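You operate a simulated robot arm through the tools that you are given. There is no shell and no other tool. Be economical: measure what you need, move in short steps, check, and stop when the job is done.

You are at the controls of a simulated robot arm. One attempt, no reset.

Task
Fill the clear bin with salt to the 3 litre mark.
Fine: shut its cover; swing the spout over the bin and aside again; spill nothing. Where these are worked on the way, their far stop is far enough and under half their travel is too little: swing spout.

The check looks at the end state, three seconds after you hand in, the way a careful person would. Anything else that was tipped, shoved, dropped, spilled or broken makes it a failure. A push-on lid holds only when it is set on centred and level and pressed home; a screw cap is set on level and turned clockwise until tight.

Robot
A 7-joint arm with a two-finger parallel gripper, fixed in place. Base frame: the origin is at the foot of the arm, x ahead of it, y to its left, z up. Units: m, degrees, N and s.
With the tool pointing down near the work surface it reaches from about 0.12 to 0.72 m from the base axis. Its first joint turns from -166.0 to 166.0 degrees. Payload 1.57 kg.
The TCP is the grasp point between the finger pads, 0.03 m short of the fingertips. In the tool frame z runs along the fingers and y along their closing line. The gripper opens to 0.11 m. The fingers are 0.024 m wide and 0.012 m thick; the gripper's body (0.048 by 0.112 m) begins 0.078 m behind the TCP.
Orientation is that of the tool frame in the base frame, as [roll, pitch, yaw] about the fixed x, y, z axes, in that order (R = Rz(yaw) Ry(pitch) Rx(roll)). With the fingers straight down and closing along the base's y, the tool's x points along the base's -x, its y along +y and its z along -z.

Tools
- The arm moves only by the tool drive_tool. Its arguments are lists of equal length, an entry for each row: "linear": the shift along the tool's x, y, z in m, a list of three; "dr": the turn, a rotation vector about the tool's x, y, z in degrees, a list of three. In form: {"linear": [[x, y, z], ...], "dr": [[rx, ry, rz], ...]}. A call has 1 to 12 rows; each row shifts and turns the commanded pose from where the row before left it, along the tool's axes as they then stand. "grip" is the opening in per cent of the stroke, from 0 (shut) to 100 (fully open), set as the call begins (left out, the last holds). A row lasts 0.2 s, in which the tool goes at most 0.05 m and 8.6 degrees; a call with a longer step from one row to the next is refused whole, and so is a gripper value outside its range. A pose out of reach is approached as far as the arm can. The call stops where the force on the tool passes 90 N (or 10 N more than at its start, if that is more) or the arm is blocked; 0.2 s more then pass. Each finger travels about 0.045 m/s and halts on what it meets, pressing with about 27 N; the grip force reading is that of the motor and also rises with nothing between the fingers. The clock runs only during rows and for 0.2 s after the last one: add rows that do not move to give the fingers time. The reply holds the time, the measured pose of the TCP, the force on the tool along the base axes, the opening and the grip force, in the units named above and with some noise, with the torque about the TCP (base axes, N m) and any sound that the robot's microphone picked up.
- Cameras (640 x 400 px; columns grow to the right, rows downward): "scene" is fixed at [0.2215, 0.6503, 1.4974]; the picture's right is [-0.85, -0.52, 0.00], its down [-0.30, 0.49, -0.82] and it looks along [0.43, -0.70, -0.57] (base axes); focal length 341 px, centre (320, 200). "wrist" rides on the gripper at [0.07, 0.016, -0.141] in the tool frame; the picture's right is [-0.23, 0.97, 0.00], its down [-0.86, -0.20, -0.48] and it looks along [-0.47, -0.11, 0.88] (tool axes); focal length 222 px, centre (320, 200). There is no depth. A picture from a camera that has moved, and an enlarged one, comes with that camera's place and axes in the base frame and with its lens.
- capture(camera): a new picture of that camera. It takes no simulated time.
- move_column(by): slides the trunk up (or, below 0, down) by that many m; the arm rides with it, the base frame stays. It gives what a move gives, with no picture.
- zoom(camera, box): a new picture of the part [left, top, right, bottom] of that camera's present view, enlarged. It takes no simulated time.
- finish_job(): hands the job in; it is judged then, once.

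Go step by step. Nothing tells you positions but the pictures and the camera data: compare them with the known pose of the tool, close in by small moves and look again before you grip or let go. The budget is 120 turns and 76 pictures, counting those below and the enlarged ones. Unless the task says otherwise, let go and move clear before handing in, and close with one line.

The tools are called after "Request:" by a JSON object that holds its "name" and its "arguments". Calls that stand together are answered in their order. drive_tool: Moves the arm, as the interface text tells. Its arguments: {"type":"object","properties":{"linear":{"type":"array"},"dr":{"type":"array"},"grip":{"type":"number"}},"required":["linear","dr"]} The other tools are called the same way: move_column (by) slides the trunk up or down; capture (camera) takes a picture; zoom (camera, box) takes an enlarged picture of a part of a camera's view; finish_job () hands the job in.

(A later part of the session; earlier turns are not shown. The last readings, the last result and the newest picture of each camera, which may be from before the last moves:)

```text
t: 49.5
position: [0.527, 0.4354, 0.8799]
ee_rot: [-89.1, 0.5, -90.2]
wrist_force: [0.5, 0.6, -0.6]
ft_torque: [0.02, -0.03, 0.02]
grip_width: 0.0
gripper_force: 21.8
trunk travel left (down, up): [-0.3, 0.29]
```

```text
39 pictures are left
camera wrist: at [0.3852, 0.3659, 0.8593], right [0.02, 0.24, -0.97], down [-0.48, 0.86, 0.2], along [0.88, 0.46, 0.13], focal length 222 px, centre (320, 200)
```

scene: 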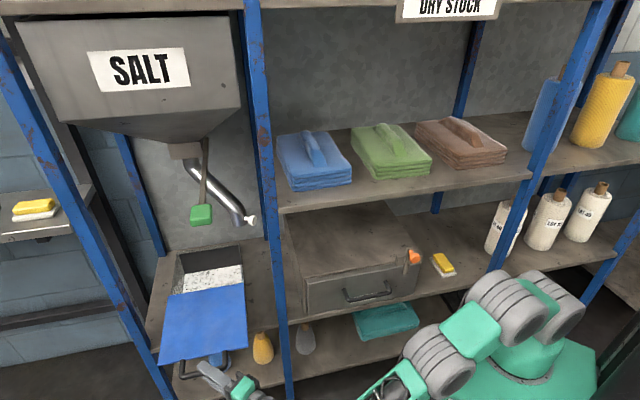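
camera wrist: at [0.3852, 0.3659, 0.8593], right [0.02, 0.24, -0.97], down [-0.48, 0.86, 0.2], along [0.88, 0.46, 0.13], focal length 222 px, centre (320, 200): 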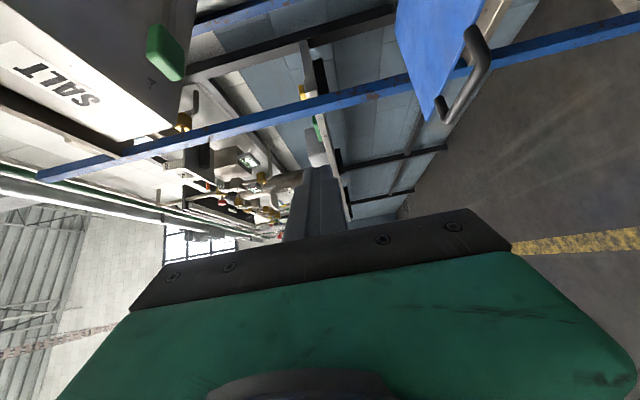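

Camera is now on the right side, away from the post. I'll lower the trunk and bring the tool to the entry of the gap above the drawer cabinet.

Request:
{"name": "move_column", "arguments": {"by": -0.2}}

Request:
{"name": "drive_tool", "arguments": {"linear": [[0, -0.045, 0], [0, -0.045, 0], [0, -0.045, 0], [0, -0.045, 0], [0, -0.02, 0], [0.045, 0, 0], [0.045, 0, 0], [0.045, 0, 0], [0.045, 0, 0], [0.045, 0, 0], [0.045, 0, 0], [0.035, 0, 0]], "dr": [[0, 0, 0], [0, 0, 0], [0, 0, 0], [0, 0, 0], [0, 0, 0], [0, 0, 0], [0, 0, 0], [0, 0, 0], [0, 0, 0], [0, 0, 0], [0, 0, 0], [0, 0, 0]]}}

Request:
{"name": "capture", "arguments": {"camera": "scene"}}

Request:
{"name": "capture", "arguments": {"camera": "wrist"}}

```text
t: 51.7
position: [0.5268, 0.4338, 0.6787]
ee_rot: [-89.2, 0.7, -90.3]
wrist_force: [0.0, 0.6, -0.5]
ft_torque: [0.0, 0.0, 0.0]
grip_width: 0.0
gripper_force: 21.3
trunk travel left (down, up): [-0.1, 0.49]
```

```text
t: 54.3
position: [0.5209, 0.1291, 0.8767]
ee_rot: [-89.2, 0.6, -90.2]
wrist_force: [-0.1, 0.7, -0.1]
ft_torque: [-0.01, 0.0, -0.07]
grip_width: 0.0
gripper_force: 21.5
trunk travel left (down, up): [-0.1, 0.49]
```

```text
38 pictures are left
```

scene: 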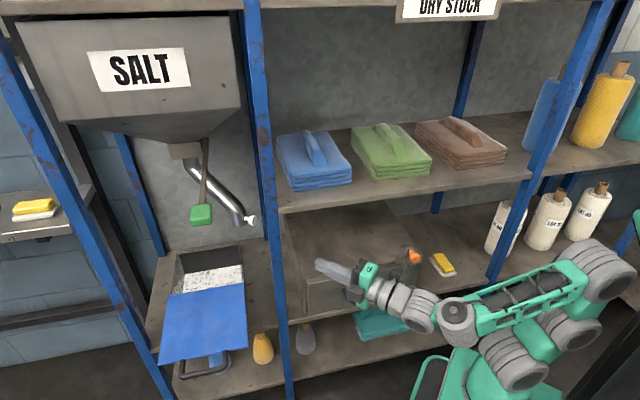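

```text
37 pictures are left
camera wrist: at [0.3795, 0.0588, 0.8556], right [0.02, 0.24, -0.97], down [-0.48, 0.85, 0.2], along [0.88, 0.46, 0.13], focal length 222 px, centre (320, 200)
```

wrist: 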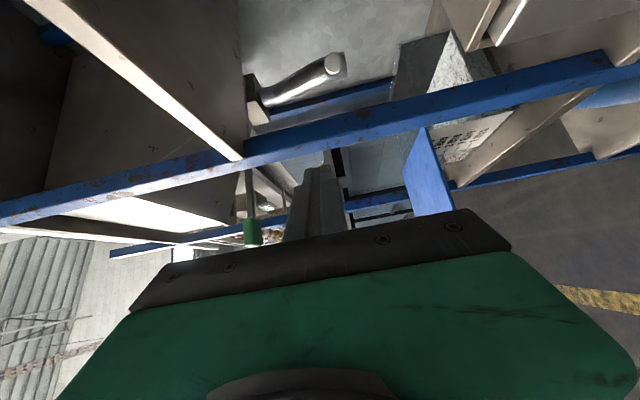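

Entry pose reached. I see the pipe and knob past the post; I'll enlarge to fix their positions and the shelf underside.

Request:
{"name": "zoom", "arguments": {"camera": "wrist", "box": [180, 0, 480, 190]}}

```text
2.11 times, centred on (330, 95) of wrist
camera zoom: at [0.3795, 0.0588, 0.8556], right [0.02, 0.24, -0.97], down [-0.48, 0.85, 0.2], along [0.88, 0.46, 0.13], focal length 468 px, centre (299, 421)
```

zoom: 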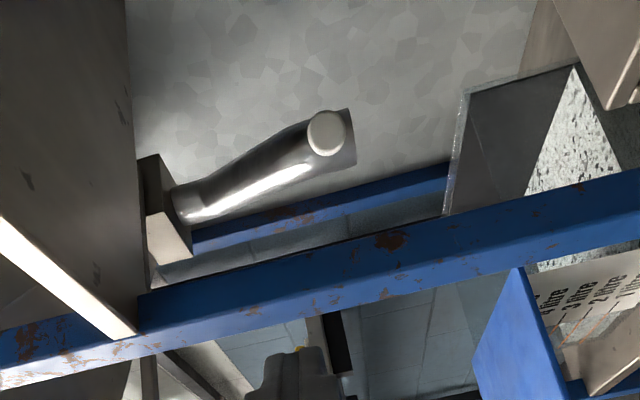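

Knob is at (0.842,0.042,0.836) and the spout points radially from its axis near (1.0,0.075); it needs roughly 57° of swing. I'll yaw left 20° and slide in above the cabinet toward the back side of the spout.

Request:
{"name": "drive_tool", "arguments": {"linear": [[0, 0, 0], [0, 0, 0], [0, 0, 0], [0.0314, 0.0034, 0.0345], [0.0314, 0.0034, 0.0345], [0.0314, 0.0034, 0.0345], [0.0314, 0.0034, 0.0345], [0.0314, 0.0034, 0.0345], [0, 0, 0]], "dr": [[0, -6.7, 0], [0, -6.7, 0], [0, -6.6, 0], [0, 0, 0], [0, 0, 0], [0, 0, 0], [0, 0, 0], [0, 0, 0], [0, 0, 0]]}}

Request:
{"name": "capture", "arguments": {"camera": "scene"}}

Request:
{"name": "capture", "arguments": {"camera": "wrist"}}

```text
t: 56.3
position: [0.7358, 0.0384, 0.8573]
ee_rot: [-88.9, 0.5, -70.3]
wrist_force: [0.2, -0.2, 0.4]
ft_torque: [-0.01, -0.03, -0.01]
grip_width: 0.0
gripper_force: 21.2
trunk travel left (down, up): [-0.1, 0.49]
```

```text
35 pictures are left
```

scene: 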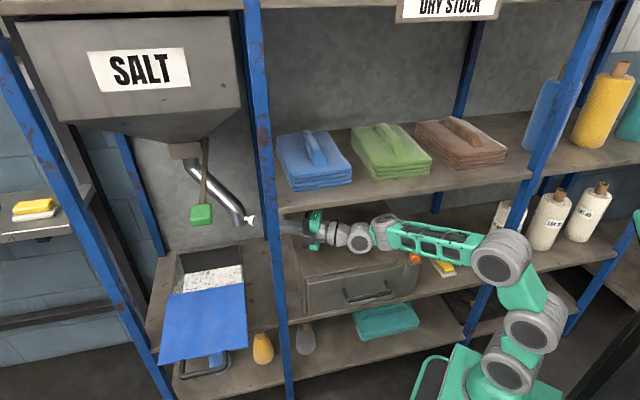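

```text
34 pictures are left
camera wrist: at [0.6261, -0.0744, 0.8372], right [-0.06, 0.23, -0.97], down [-0.74, 0.64, 0.2], along [0.67, 0.73, 0.13], focal length 222 px, centre (320, 200)
```

wrist: 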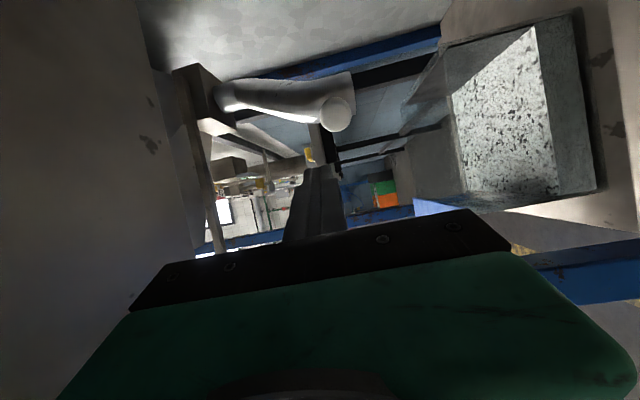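

Good clear view. I'll shift right to clear the knob, then forward until the fingertip is behind the pipe end.

Request:
{"name": "drive_tool", "arguments": {"linear": [[0.035, 0, 0], [0.035, 0, 0], [0.0075, 0, 0.035], [0.0075, 0, 0.035], [0.0075, 0, 0.035], [0, 0, 0]], "dr": [[0, 0, 0], [0, 0, 0], [0, 0, 0], [0, 0, 0], [0, 0, 0], [0, 0, 0]]}}

Request:
{"name": "capture", "arguments": {"camera": "wrist"}}

```text
t: 57.7
position: [0.8668, -0.0141, 0.8619]
ee_rot: [-89.0, 0.3, -70.3]
wrist_force: [-0.2, -0.3, -0.4]
ft_torque: [-0.04, 0.01, 0.05]
grip_width: 0.0
gripper_force: 21.1
trunk travel left (down, up): [-0.1, 0.49]
```

```text
33 pictures are left
camera wrist: at [0.7586, -0.1275, 0.8415], right [-0.06, 0.23, -0.97], down [-0.74, 0.64, 0.2], along [0.67, 0.73, 0.13], focal length 222 px, centre (320, 200)
```

wrist: 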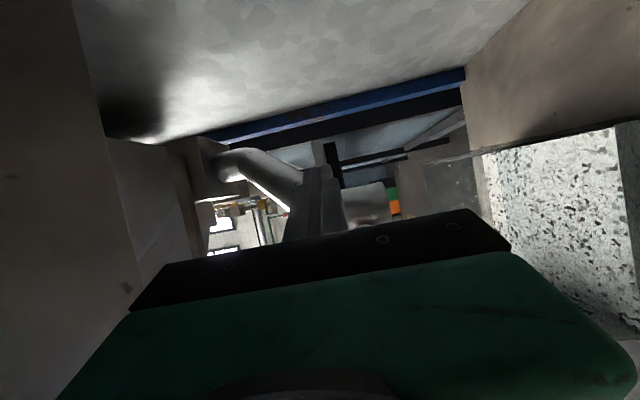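

The fingertip is behind the pipe. I'll sweep it toward the front, first roughly half the swing.

Request:
{"name": "drive_tool", "arguments": {"linear": [[-0.0107, 0, 0.0028], [-0.0107, 0, 0.0028], [-0.0126, 0, -0.0005], [-0.0126, 0, -0.0005], [-0.0155, 0, 0.0028], [-0.0155, 0, 0.0028], [0, 0, 0]], "dr": [[0, 0, 0], [0, 0, 0], [0, 0, 0], [0, 0, 0], [0, 0, 0], [0, 0, 0], [0, 0, 0]]}}

Request:
{"name": "zoom", "arguments": {"camera": "scene", "box": [130, 120, 320, 270]}}

```text
t: 59.3
position: [0.8498, 0.0629, 0.8633]
ee_rot: [-88.9, 0.3, -70.2]
wrist_force: [-0.3, 0.3, -0.1]
ft_torque: [-0.01, -0.01, 0.01]
grip_width: 0.0
gripper_force: 21.2
trunk travel left (down, up): [-0.1, 0.49]
```

```text
2.67 times, centred on (225, 195) of scene
camera zoom: at [0.2215, 0.6503, 1.4974], right [-0.85, -0.52, 0.0], down [-0.3, 0.49, -0.82], along [0.43, -0.7, -0.57], focal length 910 px, centre (573, 213)
```

zoom: 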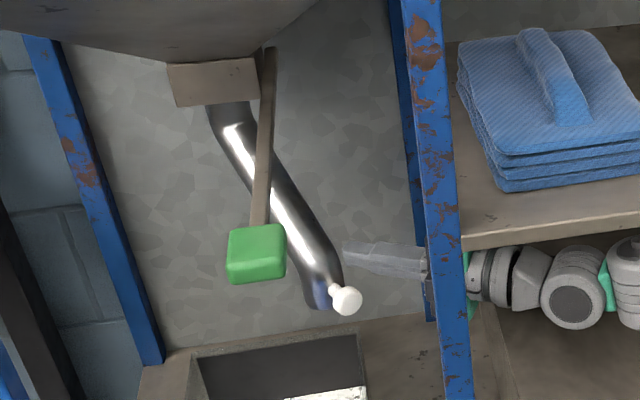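

The spout swings freely. Continuing to bring it over the bin.

Request:
{"name": "drive_tool", "arguments": {"linear": [[-0.0134, 0, 0.007], [-0.0134, 0, 0.007], [-0.0118, 0, 0.0103], [-0.0118, 0, 0.0103], [0, 0, 0]], "dr": [[0, 0, 0], [0, 0, 0], [0, 0, 0], [0, 0, 0], [0, 0, 0]]}}

Request:
{"name": "zoom", "arguments": {"camera": "scene", "box": [130, 120, 320, 270]}}

```text
t: 60.5
position: [0.8656, 0.1214, 0.8631]
ee_rot: [-88.9, 0.4, -70.3]
wrist_force: [-1.1, -0.8, 0.2]
ft_torque: [-0.02, 0.01, 0.0]
grip_width: 0.0
gripper_force: 21.1
trunk travel left (down, up): [-0.1, 0.49]
```

```text
2.67 times, centred on (225, 195) of scene
camera zoom: at [0.2215, 0.6503, 1.4974], right [-0.85, -0.52, 0.0], down [-0.3, 0.49, -0.82], along [0.43, -0.7, -0.57], focal length 910 px, centre (573, 213)
```

zoom: 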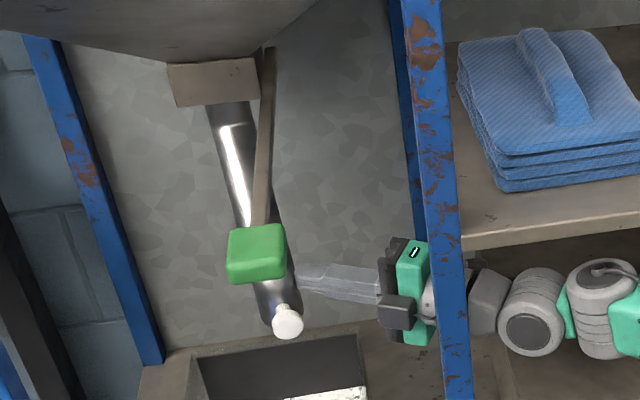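

Nearly straight over the bin; I'll push a little further toward its stop, watching the force.

Request:
{"name": "drive_tool", "arguments": {"linear": [[-0.005, 0, 0.0095], [-0.005, 0, 0.0095], [-0.005, 0, 0.0095], [-0.005, 0, 0.0095], [0, 0, 0]], "dr": [[0, 0, 0], [0, 0, 0], [0, 0, 0], [0, 0, 0], [0, 0, 0]]}}

Request:
{"name": "zoom", "arguments": {"camera": "scene", "box": [130, 120, 320, 270]}}

```text
t: 61.6
position: [0.8926, 0.1324, 0.8658]
ee_rot: [-89.1, 0.6, -71.8]
wrist_force: [-98.3, -50.6, -5.4]
ft_torque: [-0.33, 0.34, 0.8]
grip_width: 0.0001
gripper_force: 20.9
trunk travel left (down, up): [-0.1, 0.49]
stopped in row 5: the force on the tool passed its limit at 104 N (the readings are from after the stop); the commanded pose is now the measured one
```

```text
2.67 times, centred on (225, 195) of scene
camera zoom: at [0.2215, 0.6503, 1.4974], right [-0.85, -0.52, 0.0], down [-0.3, 0.49, -0.82], along [0.43, -0.7, -0.57], focal length 910 px, centre (573, 213)
```

zoom: 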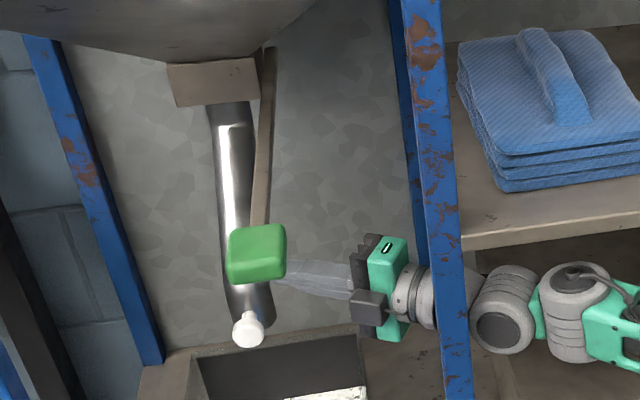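

The spout is at its far stop, over the bin. I'll retrace my way out of the gap.

Request:
{"name": "drive_tool", "arguments": {"linear": [[0, 0, -0.01], [0.01, 0, -0.04], [0.01, 0, -0.04], [0.01, 0, -0.04], [0.015, 0, -0.035], [-0.0314, 0, -0.0345], [-0.0314, 0, -0.0345], [-0.0314, 0, -0.0345], [-0.0314, 0, -0.0345], [-0.0314, 0, -0.0345], [0, 0, 0]], "dr": [[0, 0, 0], [0, 0, 0], [0, 0, 0], [0, 0, 0], [0, 0, 0], [0, 0, 0], [0, 0, 0], [0, 0, 0], [0, 0, 0], [0, 0, 0], [0, 0, 0]]}}

Request:
{"name": "capture", "arguments": {"camera": "scene"}}

```text
t: 64.0
position: [0.5394, 0.1448, 0.8592]
ee_rot: [-89.5, 0.5, -70.3]
wrist_force: [0.1, 0.2, 0.4]
ft_torque: [-0.04, 0.02, -0.01]
grip_width: 0.0001
gripper_force: 21.0
trunk travel left (down, up): [-0.1, 0.49]
```

```text
29 pictures are left
```

scene: 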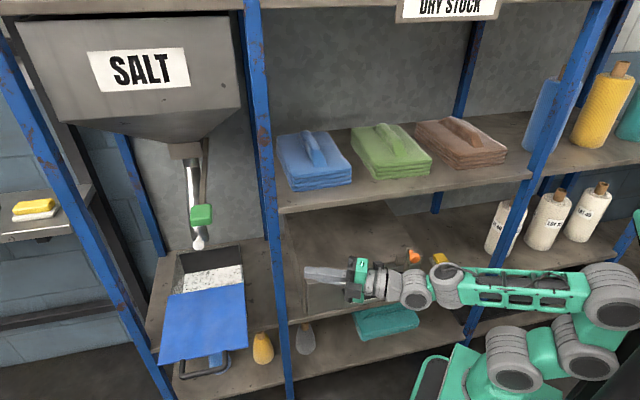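

I'm out. Now for the lever: I'll roll the camera to the left side (so it clears the post) with fingers closing vertically, and raise to knob height.

Request:
{"name": "drive_tool", "arguments": {"linear": [[-0.04, 0, -0.02], [0, -0.03, 0], [0, -0.03, 0], [0, -0.03, 0], [0, -0.03, 0], [0, -0.03, 0], [0, 0, 0], [0, 0, 0], [0, 0, 0], [0, 0, 0], [0, 0, 0], [0, 0, 0]], "dr": [[0, 0, 0], [0, 0, 8.2], [0, 0, 8.2], [0, 0, 8.2], [0, 0, 8.2], [0, 0, 8.2], [0, 0, 8.2], [0, 0, 8.2], [0, 0, 8.2], [0, 0, 8.2], [0, 0, 8.2], [0, 0, 8]]}}

Request:
{"name": "drive_tool", "arguments": {"linear": [[0, 0, 0], [0, 0, 0], [0, 0, 0], [0, 0, 0], [0, 0, 0], [0, 0, 0], [0, 0, 0], [0, 0, 0], [0, 0, 0], [0, 0, 0], [0, 0, 0]], "dr": [[0, 0, 8.2], [0, 0, 8.2], [0, 0, 8.2], [0, 0, 8.2], [0, 0, 8.2], [0, 0, 8.2], [0, 0, 8.2], [0, 0, 8.2], [0, 0, 8.2], [0, 0, 8.2], [0, 0, 8]], "grip": 65}}

```text
t: 66.8
position: [0.5393, 0.135, 0.9717]
ee_rot: [150.6, 87.3, 170.4]
wrist_force: [0.1, 1.3, -0.3]
ft_torque: [0.03, -0.02, -0.02]
grip_width: 0.0001
gripper_force: 21.0
trunk travel left (down, up): [-0.1, 0.49]
stopped in row 12: the arm was blocked; the commanded pose is now the measured one
```

```text
t: 69.2
position: [0.5376, 0.1349, 0.9712]
ee_rot: [92.4, -1.4, 109.4]
wrist_force: [0.0, 0.1, -0.4]
ft_torque: [0.0, -0.02, 0.02]
grip_width: 0.0713
gripper_force: 0.0
trunk travel left (down, up): [-0.1, 0.49]
```

Something blocked briefly there; let me look before going on.

Request:
{"name": "capture", "arguments": {"camera": "scene"}}

Request:
{"name": "capture", "arguments": {"camera": "wrist"}}

```text
28 pictures are left
```

scene: 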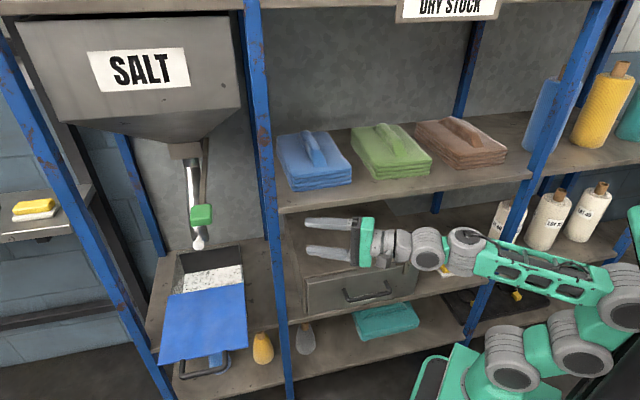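

```text
27 pictures are left
camera wrist: at [0.3826, 0.1533, 0.9945], right [0.12, -0.22, 0.97], down [-0.17, -0.96, -0.2], along [0.98, -0.14, -0.16], focal length 222 px, centre (320, 200)
```

wrist: 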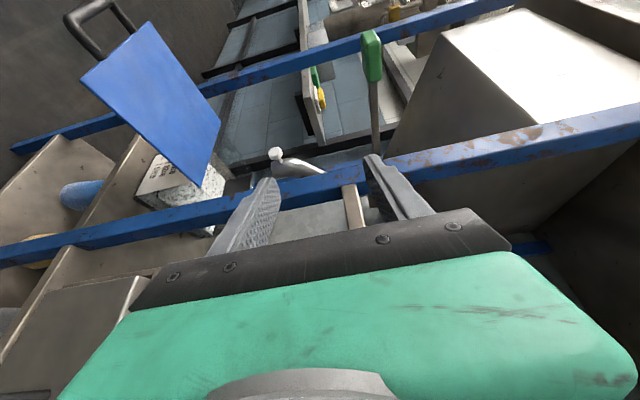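

Request:
{"name": "drive_tool", "arguments": {"linear": [[0.04, 0, 0], [0.04, 0, 0], [0, 0.043, 0], [0, 0.043, 0], [0, 0, 0.04], [0, 0, 0.04], [0, 0, 0.035], [0, 0, 0]], "dr": [[0, 0, 0], [0, 0, 0], [0, 0, 0], [0, 0, 0], [0, 0, 0], [0, 0, 0], [0, 0, 0], [0, 0, 0]]}}

Request:
{"name": "capture", "arguments": {"camera": "scene"}}

Request:
{"name": "capture", "arguments": {"camera": "wrist"}}

```text
t: 71.0
position: [0.6139, 0.2487, 1.0596]
ee_rot: [91.8, -1.1, 109.6]
wrist_force: [0.0, 0.4, -0.4]
ft_torque: [-0.01, 0.02, 0.01]
grip_width: 0.0715
gripper_force: 0.1
trunk travel left (down, up): [-0.1, 0.49]
```

```text
26 pictures are left
```

scene: 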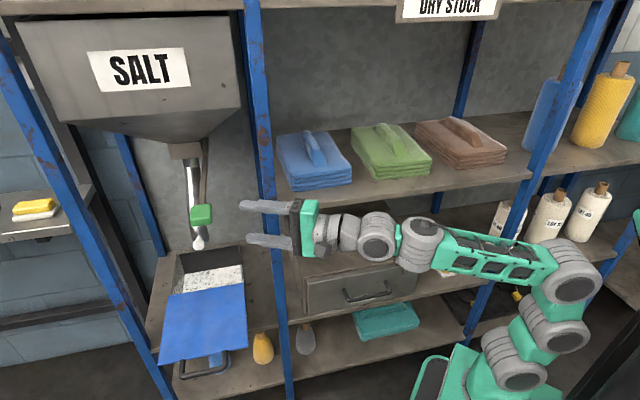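

```text
25 pictures are left
camera wrist: at [0.459, 0.2675, 1.0806], right [0.11, -0.22, 0.97], down [-0.17, -0.96, -0.2], along [0.98, -0.14, -0.14], focal length 222 px, centre (320, 200)
```

wrist: 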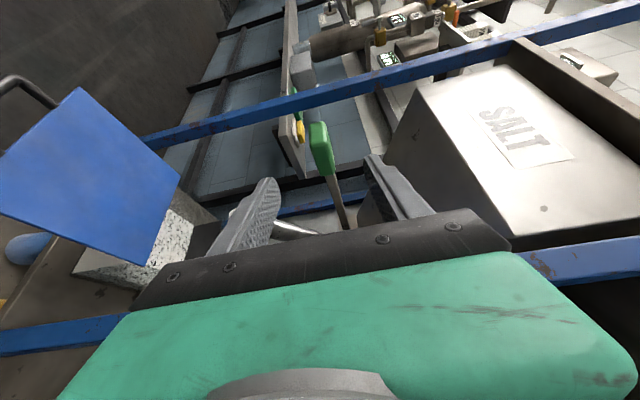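

The knob sits centered between the open fingers. I'll advance to straddle it, then test pushing down slightly.

Request:
{"name": "drive_tool", "arguments": {"linear": [[0, -0.002, 0.0325], [0, -0.002, 0.0325], [0, 0, 0.0325], [0, 0, 0.0325], [0, -0.015, 0], [0, -0.015, 0], [0, -0.015, 0]], "dr": [[0, 0, 0], [0, 0, 0], [0, 0, 0], [0, 0, 0], [0, 0, 0], [0, 0, 0], [0, 0, 0]]}}

Request:
{"name": "zoom", "arguments": {"camera": "scene", "box": [130, 130, 290, 300]}}

```text
t: 72.6
position: [0.7376, 0.2942, 1.0068]
ee_rot: [91.9, -0.9, 109.6]
wrist_force: [0.6, 0.5, 1.2]
ft_torque: [0.0, 0.0, 0.01]
grip_width: 0.073
gripper_force: 1.1
trunk travel left (down, up): [-0.1, 0.49]
```

```text
2.35 times, centred on (210, 215) of scene
camera zoom: at [0.2215, 0.6503, 1.4974], right [-0.85, -0.52, 0.0], down [-0.3, 0.49, -0.82], along [0.43, -0.7, -0.57], focal length 803 px, centre (579, 165)
```

zoom: 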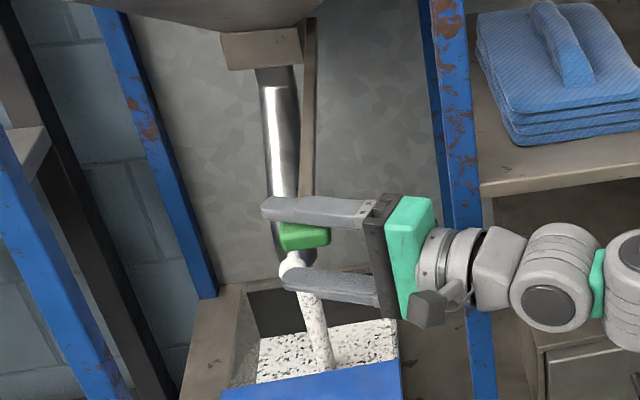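

Salt is already flowing into the bin. I'll hold for one second and measure the rate.

Request:
{"name": "drive_tool", "arguments": {"linear": [[0, 0, 0], [0, 0, 0], [0, 0, 0], [0, 0, 0]], "dr": [[0, 0, 0], [0, 0, 0], [0, 0, 0], [0, 0, 0]]}}

Request:
{"name": "zoom", "arguments": {"camera": "scene", "box": [180, 235, 276, 295]}}

```text
t: 73.6
position: [0.7363, 0.2936, 1.0071]
ee_rot: [91.8, -1.0, 109.6]
wrist_force: [0.5, -0.1, 2.5]
ft_torque: [-0.03, -0.04, -0.02]
grip_width: 0.0731
gripper_force: 0.7
trunk travel left (down, up): [-0.1, 0.49]
```

```text
6.67 times, centred on (228, 265) of scene
camera zoom: at [0.2215, 0.6503, 1.4974], right [-0.85, -0.52, 0.0], down [-0.3, 0.49, -0.82], along [0.43, -0.7, -0.57], focal length 2276 px, centre (933, -233)
```

zoom: 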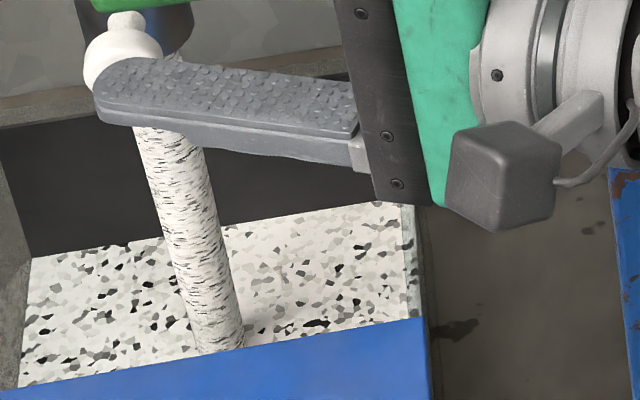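

Rate is slow with the lever slightly open. I'll lower it a bit more and hold two seconds.

Request:
{"name": "drive_tool", "arguments": {"linear": [[0, -0.02, 0], [0, -0.02, 0], [0, 0, 0], [0, 0, 0], [0, 0, 0], [0, 0, 0], [0, 0, 0], [0, 0, 0], [0, 0, 0], [0, 0, 0]], "dr": [[0, 0, 0], [0, 0, 0], [0, 0, 0], [0, 0, 0], [0, 0, 0], [0, 0, 0], [0, 0, 0], [0, 0, 0], [0, 0, 0], [0, 0, 0]]}}

Request:
{"name": "zoom", "arguments": {"camera": "scene", "box": [164, 235, 260, 295]}}

```text
t: 75.8
position: [0.7358, 0.2938, 0.9675]
ee_rot: [91.8, -1.1, 109.6]
wrist_force: [-1.4, 0.3, 3.4]
ft_torque: [-0.05, -0.12, -0.03]
grip_width: 0.0738
gripper_force: 1.7
trunk travel left (down, up): [-0.1, 0.49]
```

```text
6.67 times, centred on (212, 265) of scene
camera zoom: at [0.2215, 0.6503, 1.4974], right [-0.85, -0.52, 0.0], down [-0.3, 0.49, -0.82], along [0.43, -0.7, -0.57], focal length 2276 px, centre (1040, -233)
```

zoom: 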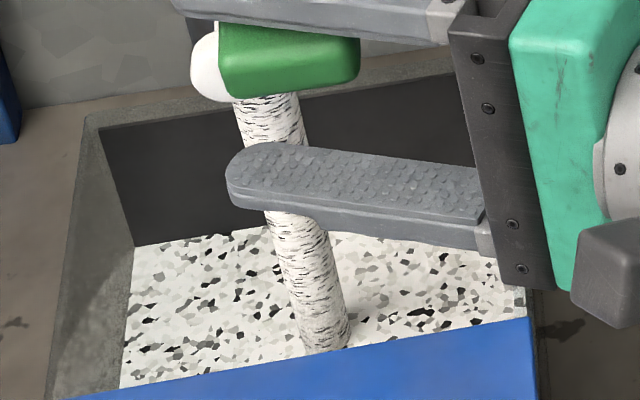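

Level rose visibly (about 0.13 L/s). I'll hold about two more seconds and then shut the gate to measure against the front marks.

Request:
{"name": "drive_tool", "arguments": {"linear": [[0, 0, 0], [0, 0, 0], [0, 0, 0], [0, 0, 0], [0, 0, 0], [0, 0, 0], [0, 0, 0], [0, 0.035, 0], [0, 0.035, 0], [0, 0.035, 0], [0, 0.01, 0], [0, 0, 0]], "dr": [[0, 0, 0], [0, 0, 0], [0, 0, 0], [0, 0, 0], [0, 0, 0], [0, 0, 0], [0, 0, 0], [0, 0, 0], [0, 0, 0], [0, 0, 0], [0, 0, 0], [0, 0, 0]]}}

Request:
{"name": "zoom", "arguments": {"camera": "scene", "box": [164, 190, 292, 270]}}

```text
t: 78.4
position: [0.7409, 0.2933, 1.0822]
ee_rot: [91.9, -1.0, 109.5]
wrist_force: [0.9, -0.3, -2.6]
ft_torque: [0.0, -0.11, 0.0]
grip_width: 0.0737
gripper_force: 1.3
trunk travel left (down, up): [-0.1, 0.49]
```

```text
5.00 times, centred on (228, 230) of scene
camera zoom: at [0.2215, 0.6503, 1.4974], right [-0.85, -0.52, 0.0], down [-0.3, 0.49, -0.82], along [0.43, -0.7, -0.57], focal length 1707 px, centre (780, 50)
```

zoom: 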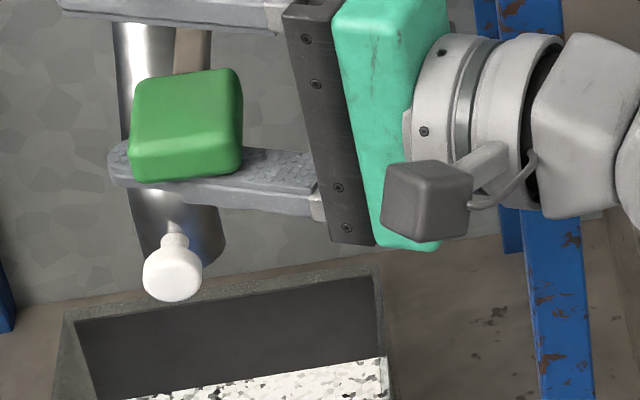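

Gate shut, flow stopped. To read the level against the front marks I'll back away and drop the camera to look at the front pane below the cover.

Request:
{"name": "drive_tool", "arguments": {"linear": [[0, 0, -0.05], [0, 0, -0.05], [0, 0, -0.05], [0, 0, -0.05], [0, -0.048, 0], [0, -0.048, 0], [0, -0.048, 0], [0, -0.048, 0], [0, -0.048, 0], [0, -0.048, 0], [0, -0.048, 0]], "dr": [[0, 0, 0], [0, 0, 0], [0, 0, 0], [0, 0, 0], [0, 0, 0], [0, 0, 0], [0, 0, 0], [0, 0, 0], [0, 0, 0], [0, 0, 0], [0, 0, 0]]}}

Request:
{"name": "drive_tool", "arguments": {"linear": [[0, -0.045, 0], [0, -0.045, 0], [0, -0.045, 0], [0, 0, 0], [0, 0, 0], [0, 0, 0], [0, 0, 0], [0, 0, 0]], "dr": [[0, 0, 0], [0, 0, 0], [0, 0, 0], [0, -8, 0], [0, -8, 0], [0, -8, 0], [0, -8, 0], [0, 0, 0]]}}

Request:
{"name": "capture", "arguments": {"camera": "wrist"}}

```text
t: 80.8
position: [0.5379, 0.2283, 0.7536]
ee_rot: [91.7, -1.1, 109.6]
wrist_force: [0.0, 0.1, 0.2]
ft_torque: [0.02, 0.01, 0.03]
grip_width: 0.0716
gripper_force: 0.0
trunk travel left (down, up): [-0.1, 0.49]
```

```text
t: 82.6
position: [0.5332, 0.2292, 0.6183]
ee_rot: [92.1, 0.2, 77.6]
wrist_force: [0.3, 0.2, 0.5]
ft_torque: [-0.04, 0.03, 0.02]
grip_width: 0.0717
gripper_force: 0.0
trunk travel left (down, up): [-0.1, 0.49]
```

```text
20 pictures are left
camera wrist: at [0.4111, 0.3287, 0.6378], right [-0.01, -0.23, 0.97], down [-0.66, -0.73, -0.18], along [0.75, -0.64, -0.14], focal length 222 px, centre (320, 200)
```

wrist: 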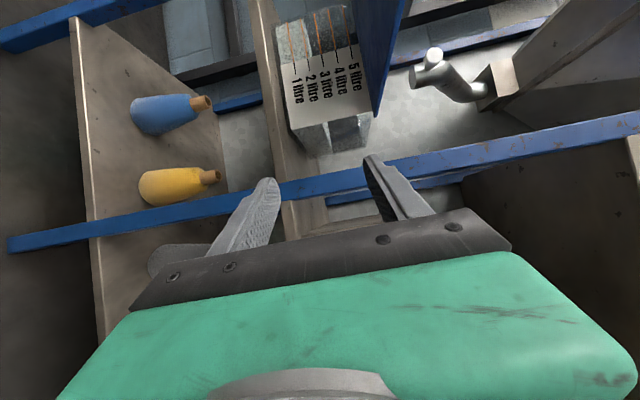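

Request:
{"name": "zoom", "arguments": {"camera": "wrist", "box": [255, 0, 415, 160]}}

```text
2.50 times, centred on (335, 80) of wrist
camera zoom: at [0.4111, 0.3287, 0.6378], right [-0.01, -0.23, 0.97], down [-0.66, -0.73, -0.18], along [0.75, -0.64, -0.14], focal length 555 px, centre (282, 500)
```

zoom: 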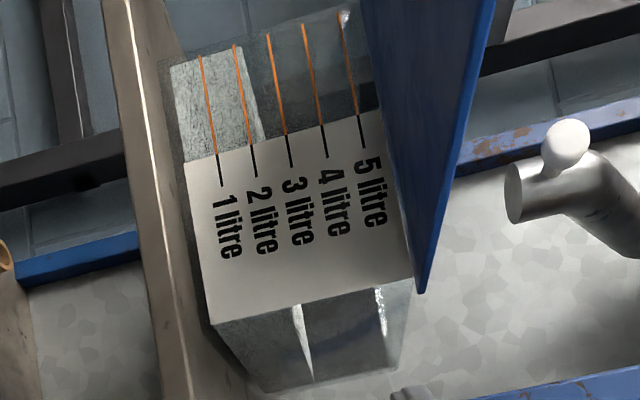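

Request:
{"name": "zoom", "arguments": {"camera": "wrist", "box": [290, 10, 354, 60]}}

```text
8.00 times, centred on (322, 35) of wrist
camera zoom: at [0.4111, 0.3287, 0.6378], right [-0.01, -0.23, 0.97], down [-0.66, -0.73, -0.18], along [0.75, -0.64, -0.14], focal length 1777 px, centre (304, 1520)
```

zoom: 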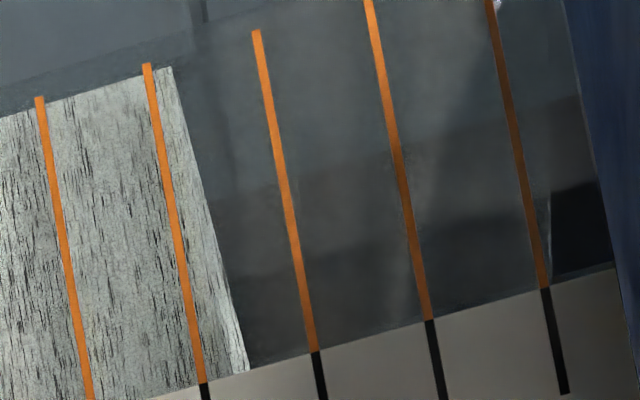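

Level now reads about 2.2 L, so about 0.8 L more is needed. Returning to the lever knob.

Request:
{"name": "drive_tool", "arguments": {"linear": [[0, 0, 0], [0, 0, 0], [0, 0, 0], [0, 0, 0], [0, 0.048, 0], [0, 0.048, 0], [0, 0.048, 0], [0, 0.048, 0], [0, 0.048, 0], [0, 0.048, 0], [0, 0.048, 0], [0, 0.048, 0]], "dr": [[0, 8, 0], [0, 8, 0], [0, 8, 0], [0, 8, 0], [0, 0, 0], [0, 0, 0], [0, 0, 0], [0, 0, 0], [0, 0, 0], [0, 0, 0], [0, 0, 0], [0, 0, 0]]}}

Request:
{"name": "drive_tool", "arguments": {"linear": [[0, 0.045, 0], [0, 0.019, 0], [-0.004, 0, 0.04], [-0.004, 0, 0.04], [0, 0, 0.03], [0, 0, 0]], "dr": [[0, 0, 0], [0, 0, 0], [0, 0, 0], [0, 0, 0], [0, 0, 0], [0, 0, 0]]}}

Request:
{"name": "capture", "arguments": {"camera": "wrist"}}

```text
t: 85.2
position: [0.5474, 0.229, 1.0015]
ee_rot: [91.9, -0.9, 109.6]
wrist_force: [0.8, 0.0, 0.3]
ft_torque: [0.01, 0.02, 0.03]
grip_width: 0.0716
gripper_force: 0.0
trunk travel left (down, up): [-0.1, 0.49]
```

```text
t: 86.6
position: [0.6574, 0.2545, 1.061]
ee_rot: [91.8, -1.0, 109.6]
wrist_force: [0.9, -1.0, -0.6]
ft_torque: [-0.01, -0.03, 0.02]
grip_width: 0.0716
gripper_force: 0.0
trunk travel left (down, up): [-0.1, 0.49]
```

```text
17 pictures are left
camera wrist: at [0.5022, 0.2735, 1.0818], right [0.11, -0.22, 0.97], down [-0.17, -0.96, -0.2], along [0.98, -0.14, -0.14], focal length 222 px, centre (320, 200)
```

wrist: 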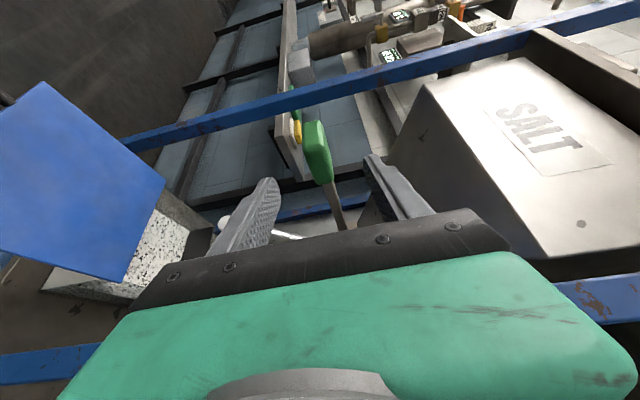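

Request:
{"name": "drive_tool", "arguments": {"linear": [[0.003, 0, 0.03], [0.003, 0, 0.03], [0.003, 0, 0.03], [0, -0.032, 0], [0, -0.031, 0], [0, -0.031, 0], [0, 0, 0], [0, 0, 0], [0, 0, 0], [0, 0, 0], [0, 0, 0], [0, 0, 0]], "dr": [[0, 0, 0], [0, 0, 0], [0, 0, 0], [0, 0, 0], [0, 0, 0], [0, 0, 0], [0, 0, 0], [0, 0, 0], [0, 0, 0], [0, 0, 0], [0, 0, 0], [0, 0, 0]]}}

Request:
{"name": "zoom", "arguments": {"camera": "scene", "box": [164, 235, 260, 295]}}

```text
t: 89.2
position: [0.7339, 0.295, 0.9661]
ee_rot: [91.7, -1.0, 109.5]
wrist_force: [-1.5, 0.4, 3.2]
ft_torque: [-0.04, -0.15, 0.0]
grip_width: 0.074
gripper_force: 1.5
trunk travel left (down, up): [-0.1, 0.49]
```

```text
6.67 times, centred on (212, 265) of scene
camera zoom: at [0.2215, 0.6503, 1.4974], right [-0.85, -0.52, 0.0], down [-0.3, 0.49, -0.82], along [0.43, -0.7, -0.57], focal length 2276 px, centre (1040, -233)
```

zoom: 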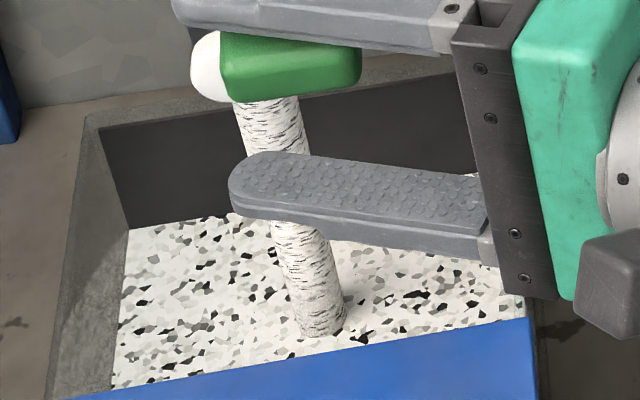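

Level is about 2.45 L now. I'll hold ~2.6 s more, then re-check before shutting.

Request:
{"name": "drive_tool", "arguments": {"linear": [[0, 0, 0], [0, 0, 0], [0, 0, 0], [0, 0, 0], [0, 0, 0], [0, 0, 0], [0, 0, 0], [0, 0, 0], [0, 0, 0], [0, 0, 0], [0, 0, 0]], "dr": [[0, 0, 0], [0, 0, 0], [0, 0, 0], [0, 0, 0], [0, 0, 0], [0, 0, 0], [0, 0, 0], [0, 0, 0], [0, 0, 0], [0, 0, 0], [0, 0, 0]]}}

Request:
{"name": "zoom", "arguments": {"camera": "scene", "box": [164, 235, 260, 295]}}

```text
t: 91.6
position: [0.7338, 0.2943, 0.9643]
ee_rot: [91.8, -1.0, 109.6]
wrist_force: [-0.6, 0.6, 3.8]
ft_torque: [-0.06, -0.12, -0.02]
grip_width: 0.074
gripper_force: 1.3
trunk travel left (down, up): [-0.1, 0.49]
```

```text
6.67 times, centred on (212, 265) of scene
camera zoom: at [0.2215, 0.6503, 1.4974], right [-0.85, -0.52, 0.0], down [-0.3, 0.49, -0.82], along [0.43, -0.7, -0.57], focal length 2276 px, centre (1040, -233)
```

zoom: 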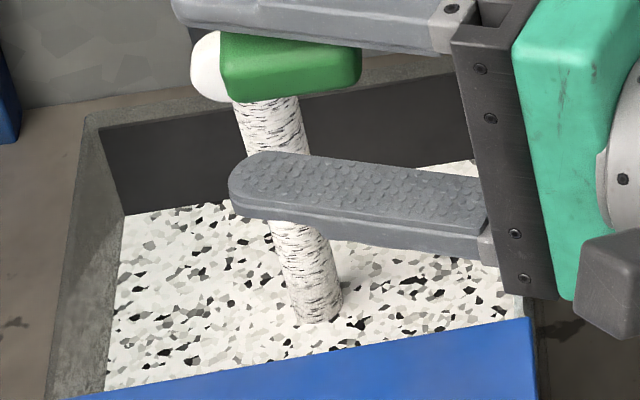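

About 2.8 L now. Hold 0.6 s more and shut the gate.

Request:
{"name": "drive_tool", "arguments": {"linear": [[0, 0, 0], [0, 0, 0], [0, 0, 0], [0, 0.038, 0], [0, 0.038, 0], [0, 0.038, 0], [0, 0.004, 0], [0, 0, 0]], "dr": [[0, 0, 0], [0, 0, 0], [0, 0, 0], [0, 0, 0], [0, 0, 0], [0, 0, 0], [0, 0, 0], [0, 0, 0]]}}

Request:
{"name": "drive_tool", "arguments": {"linear": [[0, -0.008, 0], [0, 0, -0.05], [0, 0, -0.05], [0, 0, -0.05], [0, 0, -0.05], [0, -0.048, 0], [0, -0.048, 0], [0, -0.048, 0], [0, -0.048, 0], [0, -0.048, 0], [0, -0.048, 0], [0, -0.048, 0]], "dr": [[0, 0, 0], [0, 0, 0], [0, 0, 0], [0, 0, 0], [0, 0, 0], [0, 0, 0], [0, 0, 0], [0, 0, 0], [0, 0, 0], [0, 0, 0], [0, 0, 0], [0, 0, 0]]}}

Request:
{"name": "drive_tool", "arguments": {"linear": [[0, -0.045, 0], [0, -0.045, 0], [0, -0.037, 0], [0, 0, 0], [0, 0, 0], [0, 0, 0], [0, 0, 0], [0, 0, 0]], "dr": [[0, 0, 0], [0, 0, 0], [0, 0, 0], [0, -8, 0], [0, -8, 0], [0, -8, 0], [0, -8, 0], [0, 0, 0]]}}

Request:
{"name": "zoom", "arguments": {"camera": "wrist", "box": [290, 10, 354, 60]}}

Request:
{"name": "capture", "arguments": {"camera": "scene"}}

```text
t: 93.4
position: [0.7384, 0.2946, 1.0826]
ee_rot: [91.9, -1.1, 109.6]
wrist_force: [2.5, 0.0, -3.7]
ft_torque: [-0.01, -0.2, -0.03]
grip_width: 0.0746
gripper_force: 1.6
trunk travel left (down, up): [-0.1, 0.49]
```

```text
t: 96.0
position: [0.5386, 0.228, 0.7439]
ee_rot: [91.8, -1.0, 109.6]
wrist_force: [-0.4, -0.4, 0.3]
ft_torque: [0.03, 0.02, 0.04]
grip_width: 0.0715
gripper_force: 0.0
trunk travel left (down, up): [-0.1, 0.49]
```

```text
t: 97.8
position: [0.5331, 0.2292, 0.6186]
ee_rot: [92.1, 0.1, 77.5]
wrist_force: [0.4, -0.1, 1.2]
ft_torque: [0.0, 0.02, -0.02]
grip_width: 0.0717
gripper_force: 0.0
trunk travel left (down, up): [-0.1, 0.49]
```

```text
8.00 times, centred on (322, 35) of wrist
camera zoom: at [0.4114, 0.3283, 0.6386], right [-0.01, -0.23, 0.97], down [-0.66, -0.73, -0.18], along [0.75, -0.64, -0.14], focal length 1777 px, centre (304, 1520)
```

zoom: 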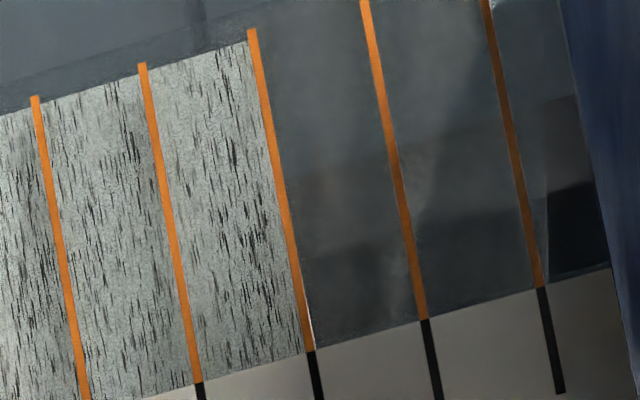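

```text
13 pictures are left
```

scene: 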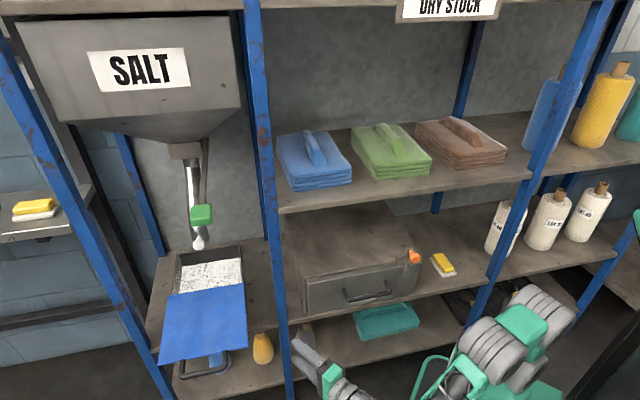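

Salt is exactly at the 3 litre line and nothing else is disturbed. Now swing the spout aside: I'll come from the front-left, high on the pipe, and push it right.

Request:
{"name": "drive_tool", "arguments": {"linear": [[0, 0.043, 0], [0, 0.043, 0], [0, 0.043, 0], [0, 0.043, 0], [0, 0.043, 0], [0, 0.043, 0], [0, 0.043, 0], [0.035, 0, 0.036], [0.035, 0, 0.036], [0.035, 0, 0.036], [0.035, 0, 0.036], [0, 0, 0]], "dr": [[0, 0, 0], [0, 0, 0], [0, 0, 0], [0, 0, 0], [0, 0, 0], [0, 0, 0], [0, 0, 0], [0, 0, 0], [0, 0, 0], [0, 0, 0], [0, 0, 0], [0, 0, 0]], "grip": 0}}

Request:
{"name": "drive_tool", "arguments": {"linear": [[0, 0, 0], [0, 0, 0], [0, 0, 0], [0, 0, 0]], "dr": [[0, -6, 0], [0, -6, 0], [0, -6, 0], [0, 0, 0]]}}

Request:
{"name": "capture", "arguments": {"camera": "wrist"}}

```text
refused: row 8 steps farther than a row can; nothing moved
```

```text
t: 98.8
position: [0.5341, 0.2298, 0.619]
ee_rot: [92.0, 0.4, 71.6]
wrist_force: [0.3, 0.1, 0.3]
ft_torque: [0.03, 0.0, 0.0]
grip_width: 0.0714
gripper_force: 0.0
out of reach, approached as far as the arm can: row 2, 3
trunk travel left (down, up): [-0.1, 0.49]
```

```text
12 pictures are left
camera wrist: at [0.4227, 0.3407, 0.6386], right [-0.04, -0.22, 0.97], down [-0.73, -0.66, -0.18], along [0.68, -0.72, -0.14], focal length 222 px, centre (320, 200)
```

wrist: 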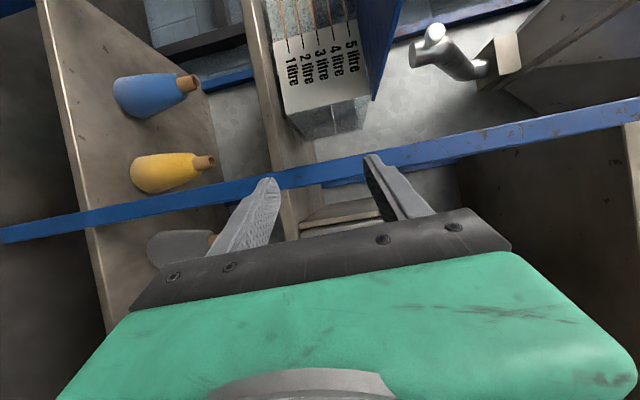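

Request:
{"name": "drive_tool", "arguments": {"linear": [[0, 0.043, 0], [0, 0.043, 0], [0, 0.043, 0], [0, 0.043, 0], [0, 0.043, 0], [0, 0.043, 0], [0, 0.043, 0], [0.0305, 0, 0.0256], [0.0305, 0, 0.0256], [0.0305, 0, 0.0256], [0.0305, 0, 0.0256], [0.0305, 0, 0.0256]], "dr": [[0, 0, 0], [0, 0, 0], [0, 0, 0], [0, 0, 0], [0, 0, 0], [0, 0, 0], [0, 0, 0], [0, 0, 0], [0, 0, 0], [0, 0, 0], [0, 0, 0], [0, 0, 0]], "grip": 0}}

Request:
{"name": "drive_tool", "arguments": {"linear": [[0, 0, 0], [0, 0, 0], [0, 0, 0]], "dr": [[0, -6, 0], [0, -6, 0], [0, 0, 0]]}}

```text
t: 101.4
position: [0.7159, 0.3333, 0.9172]
ee_rot: [92.0, 0.2, 71.6]
wrist_force: [0.0, -0.7, -0.2]
ft_torque: [0.01, 0.02, 0.04]
grip_width: 0.0001
gripper_force: 21.9
trunk travel left (down, up): [-0.1, 0.49]
```

```text
t: 102.2
position: [0.684, 0.2944, 0.893]
ee_rot: [92.0, 0.7, 59.4]
wrist_force: [-0.1, -0.2, 0.1]
ft_torque: [0.03, -0.02, 0.01]
grip_width: 0.0
gripper_force: 21.7
out of reach, approached as far as the arm can: row 1, 2
trunk travel left (down, up): [-0.1, 0.49]
```

Request:
{"name": "drive_tool", "arguments": {"linear": [[0, 0, 0.04], [0.0234, 0.021, 0.02], [0.0234, 0.021, 0.02], [0, 0, 0.042], [0, 0, 0.042], [0, 0, 0.042], [0, 0, 0]], "dr": [[0, 0, 0], [0, 0, 0], [0, 0, 0], [0, 0, 0], [0, 0, 0], [0, 0, 0], [0, 0, 0]]}}

Request:
{"name": "zoom", "arguments": {"camera": "scene", "box": [130, 120, 320, 270]}}

```text
t: 103.8
position: [0.8114, 0.1695, 0.8818]
ee_rot: [92.0, 0.6, 59.7]
wrist_force: [0.8, -0.1, 1.0]
ft_torque: [0.03, 0.0, 0.03]
grip_width: 0.0002
gripper_force: 21.2
out of reach, approached as far as the arm can: row 1, 2, 3, 4, 5, 6
trunk travel left (down, up): [-0.1, 0.49]
```

```text
2.67 times, centred on (225, 195) of scene
camera zoom: at [0.2215, 0.6503, 1.4974], right [-0.85, -0.52, 0.0], down [-0.3, 0.49, -0.82], along [0.43, -0.7, -0.57], focal length 910 px, centre (573, 213)
```

zoom: 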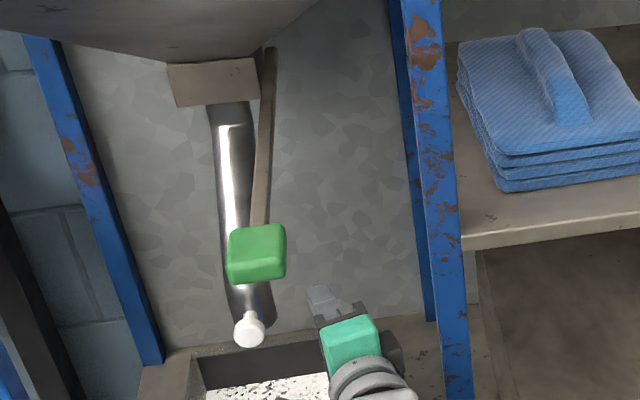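

At this trunk height the wrist limit is too tight to get left of the spout. I'll back out and raise the trunk so the shoulder is level with the work.

Request:
{"name": "drive_tool", "arguments": {"linear": [[0, 0, -0.045], [0, 0, -0.045], [0, 0, -0.045], [0, 0, -0.045], [0, 0, -0.045], [0, 0, 0]], "dr": [[0, 0, 0], [0, 0, 0], [0, 3, 0], [0, 4, 0], [0, 4, 0], [0, 4, 0]]}}

Request:
{"name": "move_column", "arguments": {"by": 0.2}}

```text
t: 105.2
position: [0.6741, 0.3582, 0.9309]
ee_rot: [92.2, 0.1, 74.4]
wrist_force: [0.6, -0.1, 0.2]
ft_torque: [0.01, 0.06, 0.01]
grip_width: 0.0001
gripper_force: 21.5
out of reach, approached as far as the arm can: row 2, 3, 4, 5, 6
trunk travel left (down, up): [-0.1, 0.49]
```

```text
t: 107.4
position: [0.6736, 0.3586, 1.1314]
ee_rot: [92.2, 0.2, 74.3]
wrist_force: [-0.8, -0.4, -0.5]
ft_torque: [0.0, 0.03, 0.04]
grip_width: 0.0
gripper_force: 21.7
trunk travel left (down, up): [-0.3, 0.29]
```

Request:
{"name": "drive_tool", "arguments": {"linear": [[0, 0, -0.02], [0, -0.048, 0], [0, -0.048, 0], [0, -0.048, 0], [0, -0.048, 0], [0.039, 0, 0.022], [0.039, 0, 0.022], [-0.0196, 0, 0.0349], [-0.0196, 0, 0.0349], [-0.0196, 0, 0.0349], [-0.0196, 0, 0.0349], [-0.0196, 0, 0.0349]], "dr": [[0, 0, 0], [0, 0, 0], [0, 0, 0], [0, 0, 0], [0, 0, 0], [0, 0, 0], [0, 0, 0], [0, 0, 0], [0, 0, 0], [0, 0, 0], [0, 0, 0], [0, 0, 0]]}}

Request:
{"name": "zoom", "arguments": {"camera": "scene", "box": [130, 120, 320, 270]}}

```text
t: 110.0
position: [0.8392, 0.284, 0.9489]
ee_rot: [92.2, 0.1, 74.3]
wrist_force: [-0.4, -0.5, 0.0]
ft_torque: [-0.02, 0.02, -0.03]
grip_width: 0.0001
gripper_force: 21.3
out of reach, approached as far as the arm can: row 1, 2, 3, 4, 5, 6, 7
trunk travel left (down, up): [-0.3, 0.29]
```

```text
2.67 times, centred on (225, 195) of scene
camera zoom: at [0.2215, 0.6503, 1.4974], right [-0.85, -0.52, 0.0], down [-0.3, 0.49, -0.82], along [0.43, -0.7, -0.57], focal length 910 px, centre (573, 213)
```

zoom: 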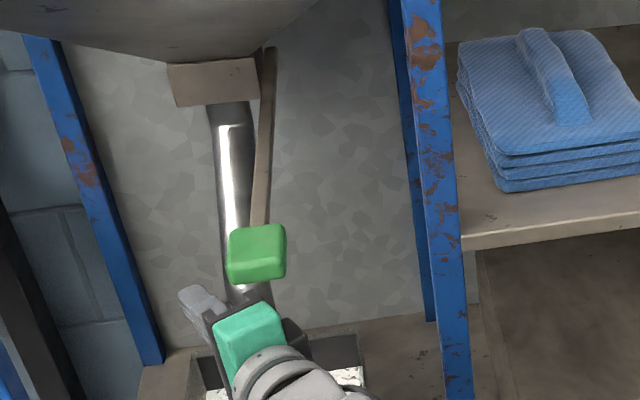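

Now I'm left of the spout with reach in hand; advancing inward beside the pipe.

Request:
{"name": "drive_tool", "arguments": {"linear": [[-0.0066, -0.003, 0.042], [-0.0196, -0.003, 0.0349], [-0.0196, -0.003, 0.0349], [-0.0196, -0.003, 0.0349], [0, 0, 0]], "dr": [[0, 0, 0], [0, 0, 0], [0, 0, 0], [0, 0, 0], [0, 0, 0]]}}

Request:
{"name": "zoom", "arguments": {"camera": "scene", "box": [130, 120, 320, 270]}}

```text
t: 111.2
position: [0.9199, 0.1735, 0.9304]
ee_rot: [92.3, 0.2, 74.4]
wrist_force: [0.6, -0.5, -1.1]
ft_torque: [-0.03, 0.03, 0.02]
grip_width: 0.0
gripper_force: 21.5
out of reach, approached as far as the arm can: row 1, 2, 3, 4
trunk travel left (down, up): [-0.3, 0.29]
```

```text
2.67 times, centred on (225, 195) of scene
camera zoom: at [0.2215, 0.6503, 1.4974], right [-0.85, -0.52, 0.0], down [-0.3, 0.49, -0.82], along [0.43, -0.7, -0.57], focal length 910 px, centre (573, 213)
```

zoom: 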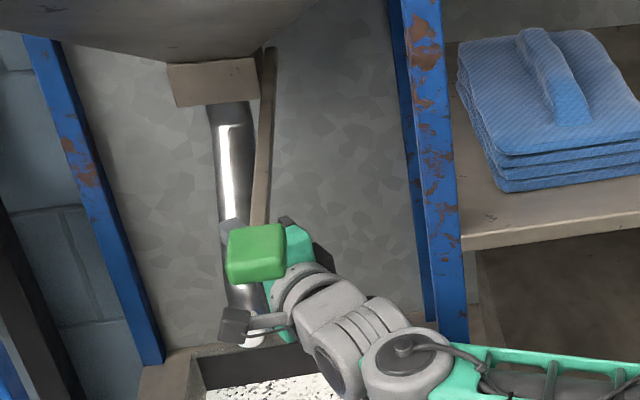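

Finger is above the sloping pipe and at reach limit. I'll back out a bit, shift left, lower to the white knob's height and push the knob instead.

Request:
{"name": "drive_tool", "arguments": {"linear": [[0.018, 0, -0.032], [0.018, 0, -0.032], [0.018, 0, -0.032], [0.028, 0, 0.016], [0, -0.045, 0], [0, -0.045, 0], [-0.012, 0, 0.0215], [-0.012, 0, 0.0215], [0, 0, 0]], "dr": [[0, 0, 0], [0, 0, 0], [0, 0, 0], [0, 0, 0], [0, 0, 0], [0, 0, 0], [0, 0, 0], [0, 0, 0], [0, 0, 0]]}}

Request:
{"name": "zoom", "arguments": {"camera": "scene", "box": [130, 120, 320, 270]}}

```text
t: 113.2
position: [0.8878, 0.2325, 0.8412]
ee_rot: [92.3, 0.3, 74.3]
wrist_force: [-0.1, 1.2, 0.6]
ft_torque: [0.03, 0.05, -0.08]
grip_width: 0.0001
gripper_force: 21.0
out of reach, approached as far as the arm can: row 7, 8
trunk travel left (down, up): [-0.3, 0.29]
```

```text
2.67 times, centred on (225, 195) of scene
camera zoom: at [0.2215, 0.6503, 1.4974], right [-0.85, -0.52, 0.0], down [-0.3, 0.49, -0.82], along [0.43, -0.7, -0.57], focal length 910 px, centre (573, 213)
```

zoom: 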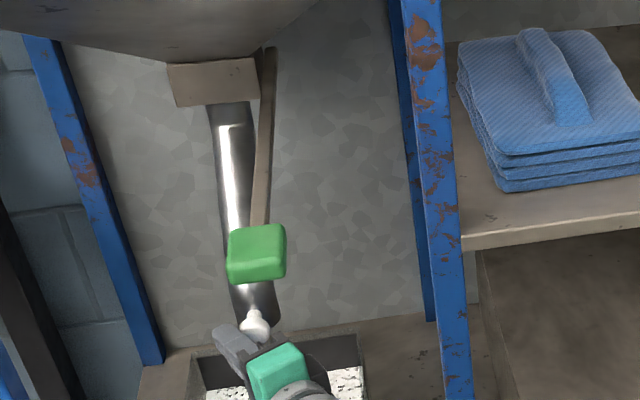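

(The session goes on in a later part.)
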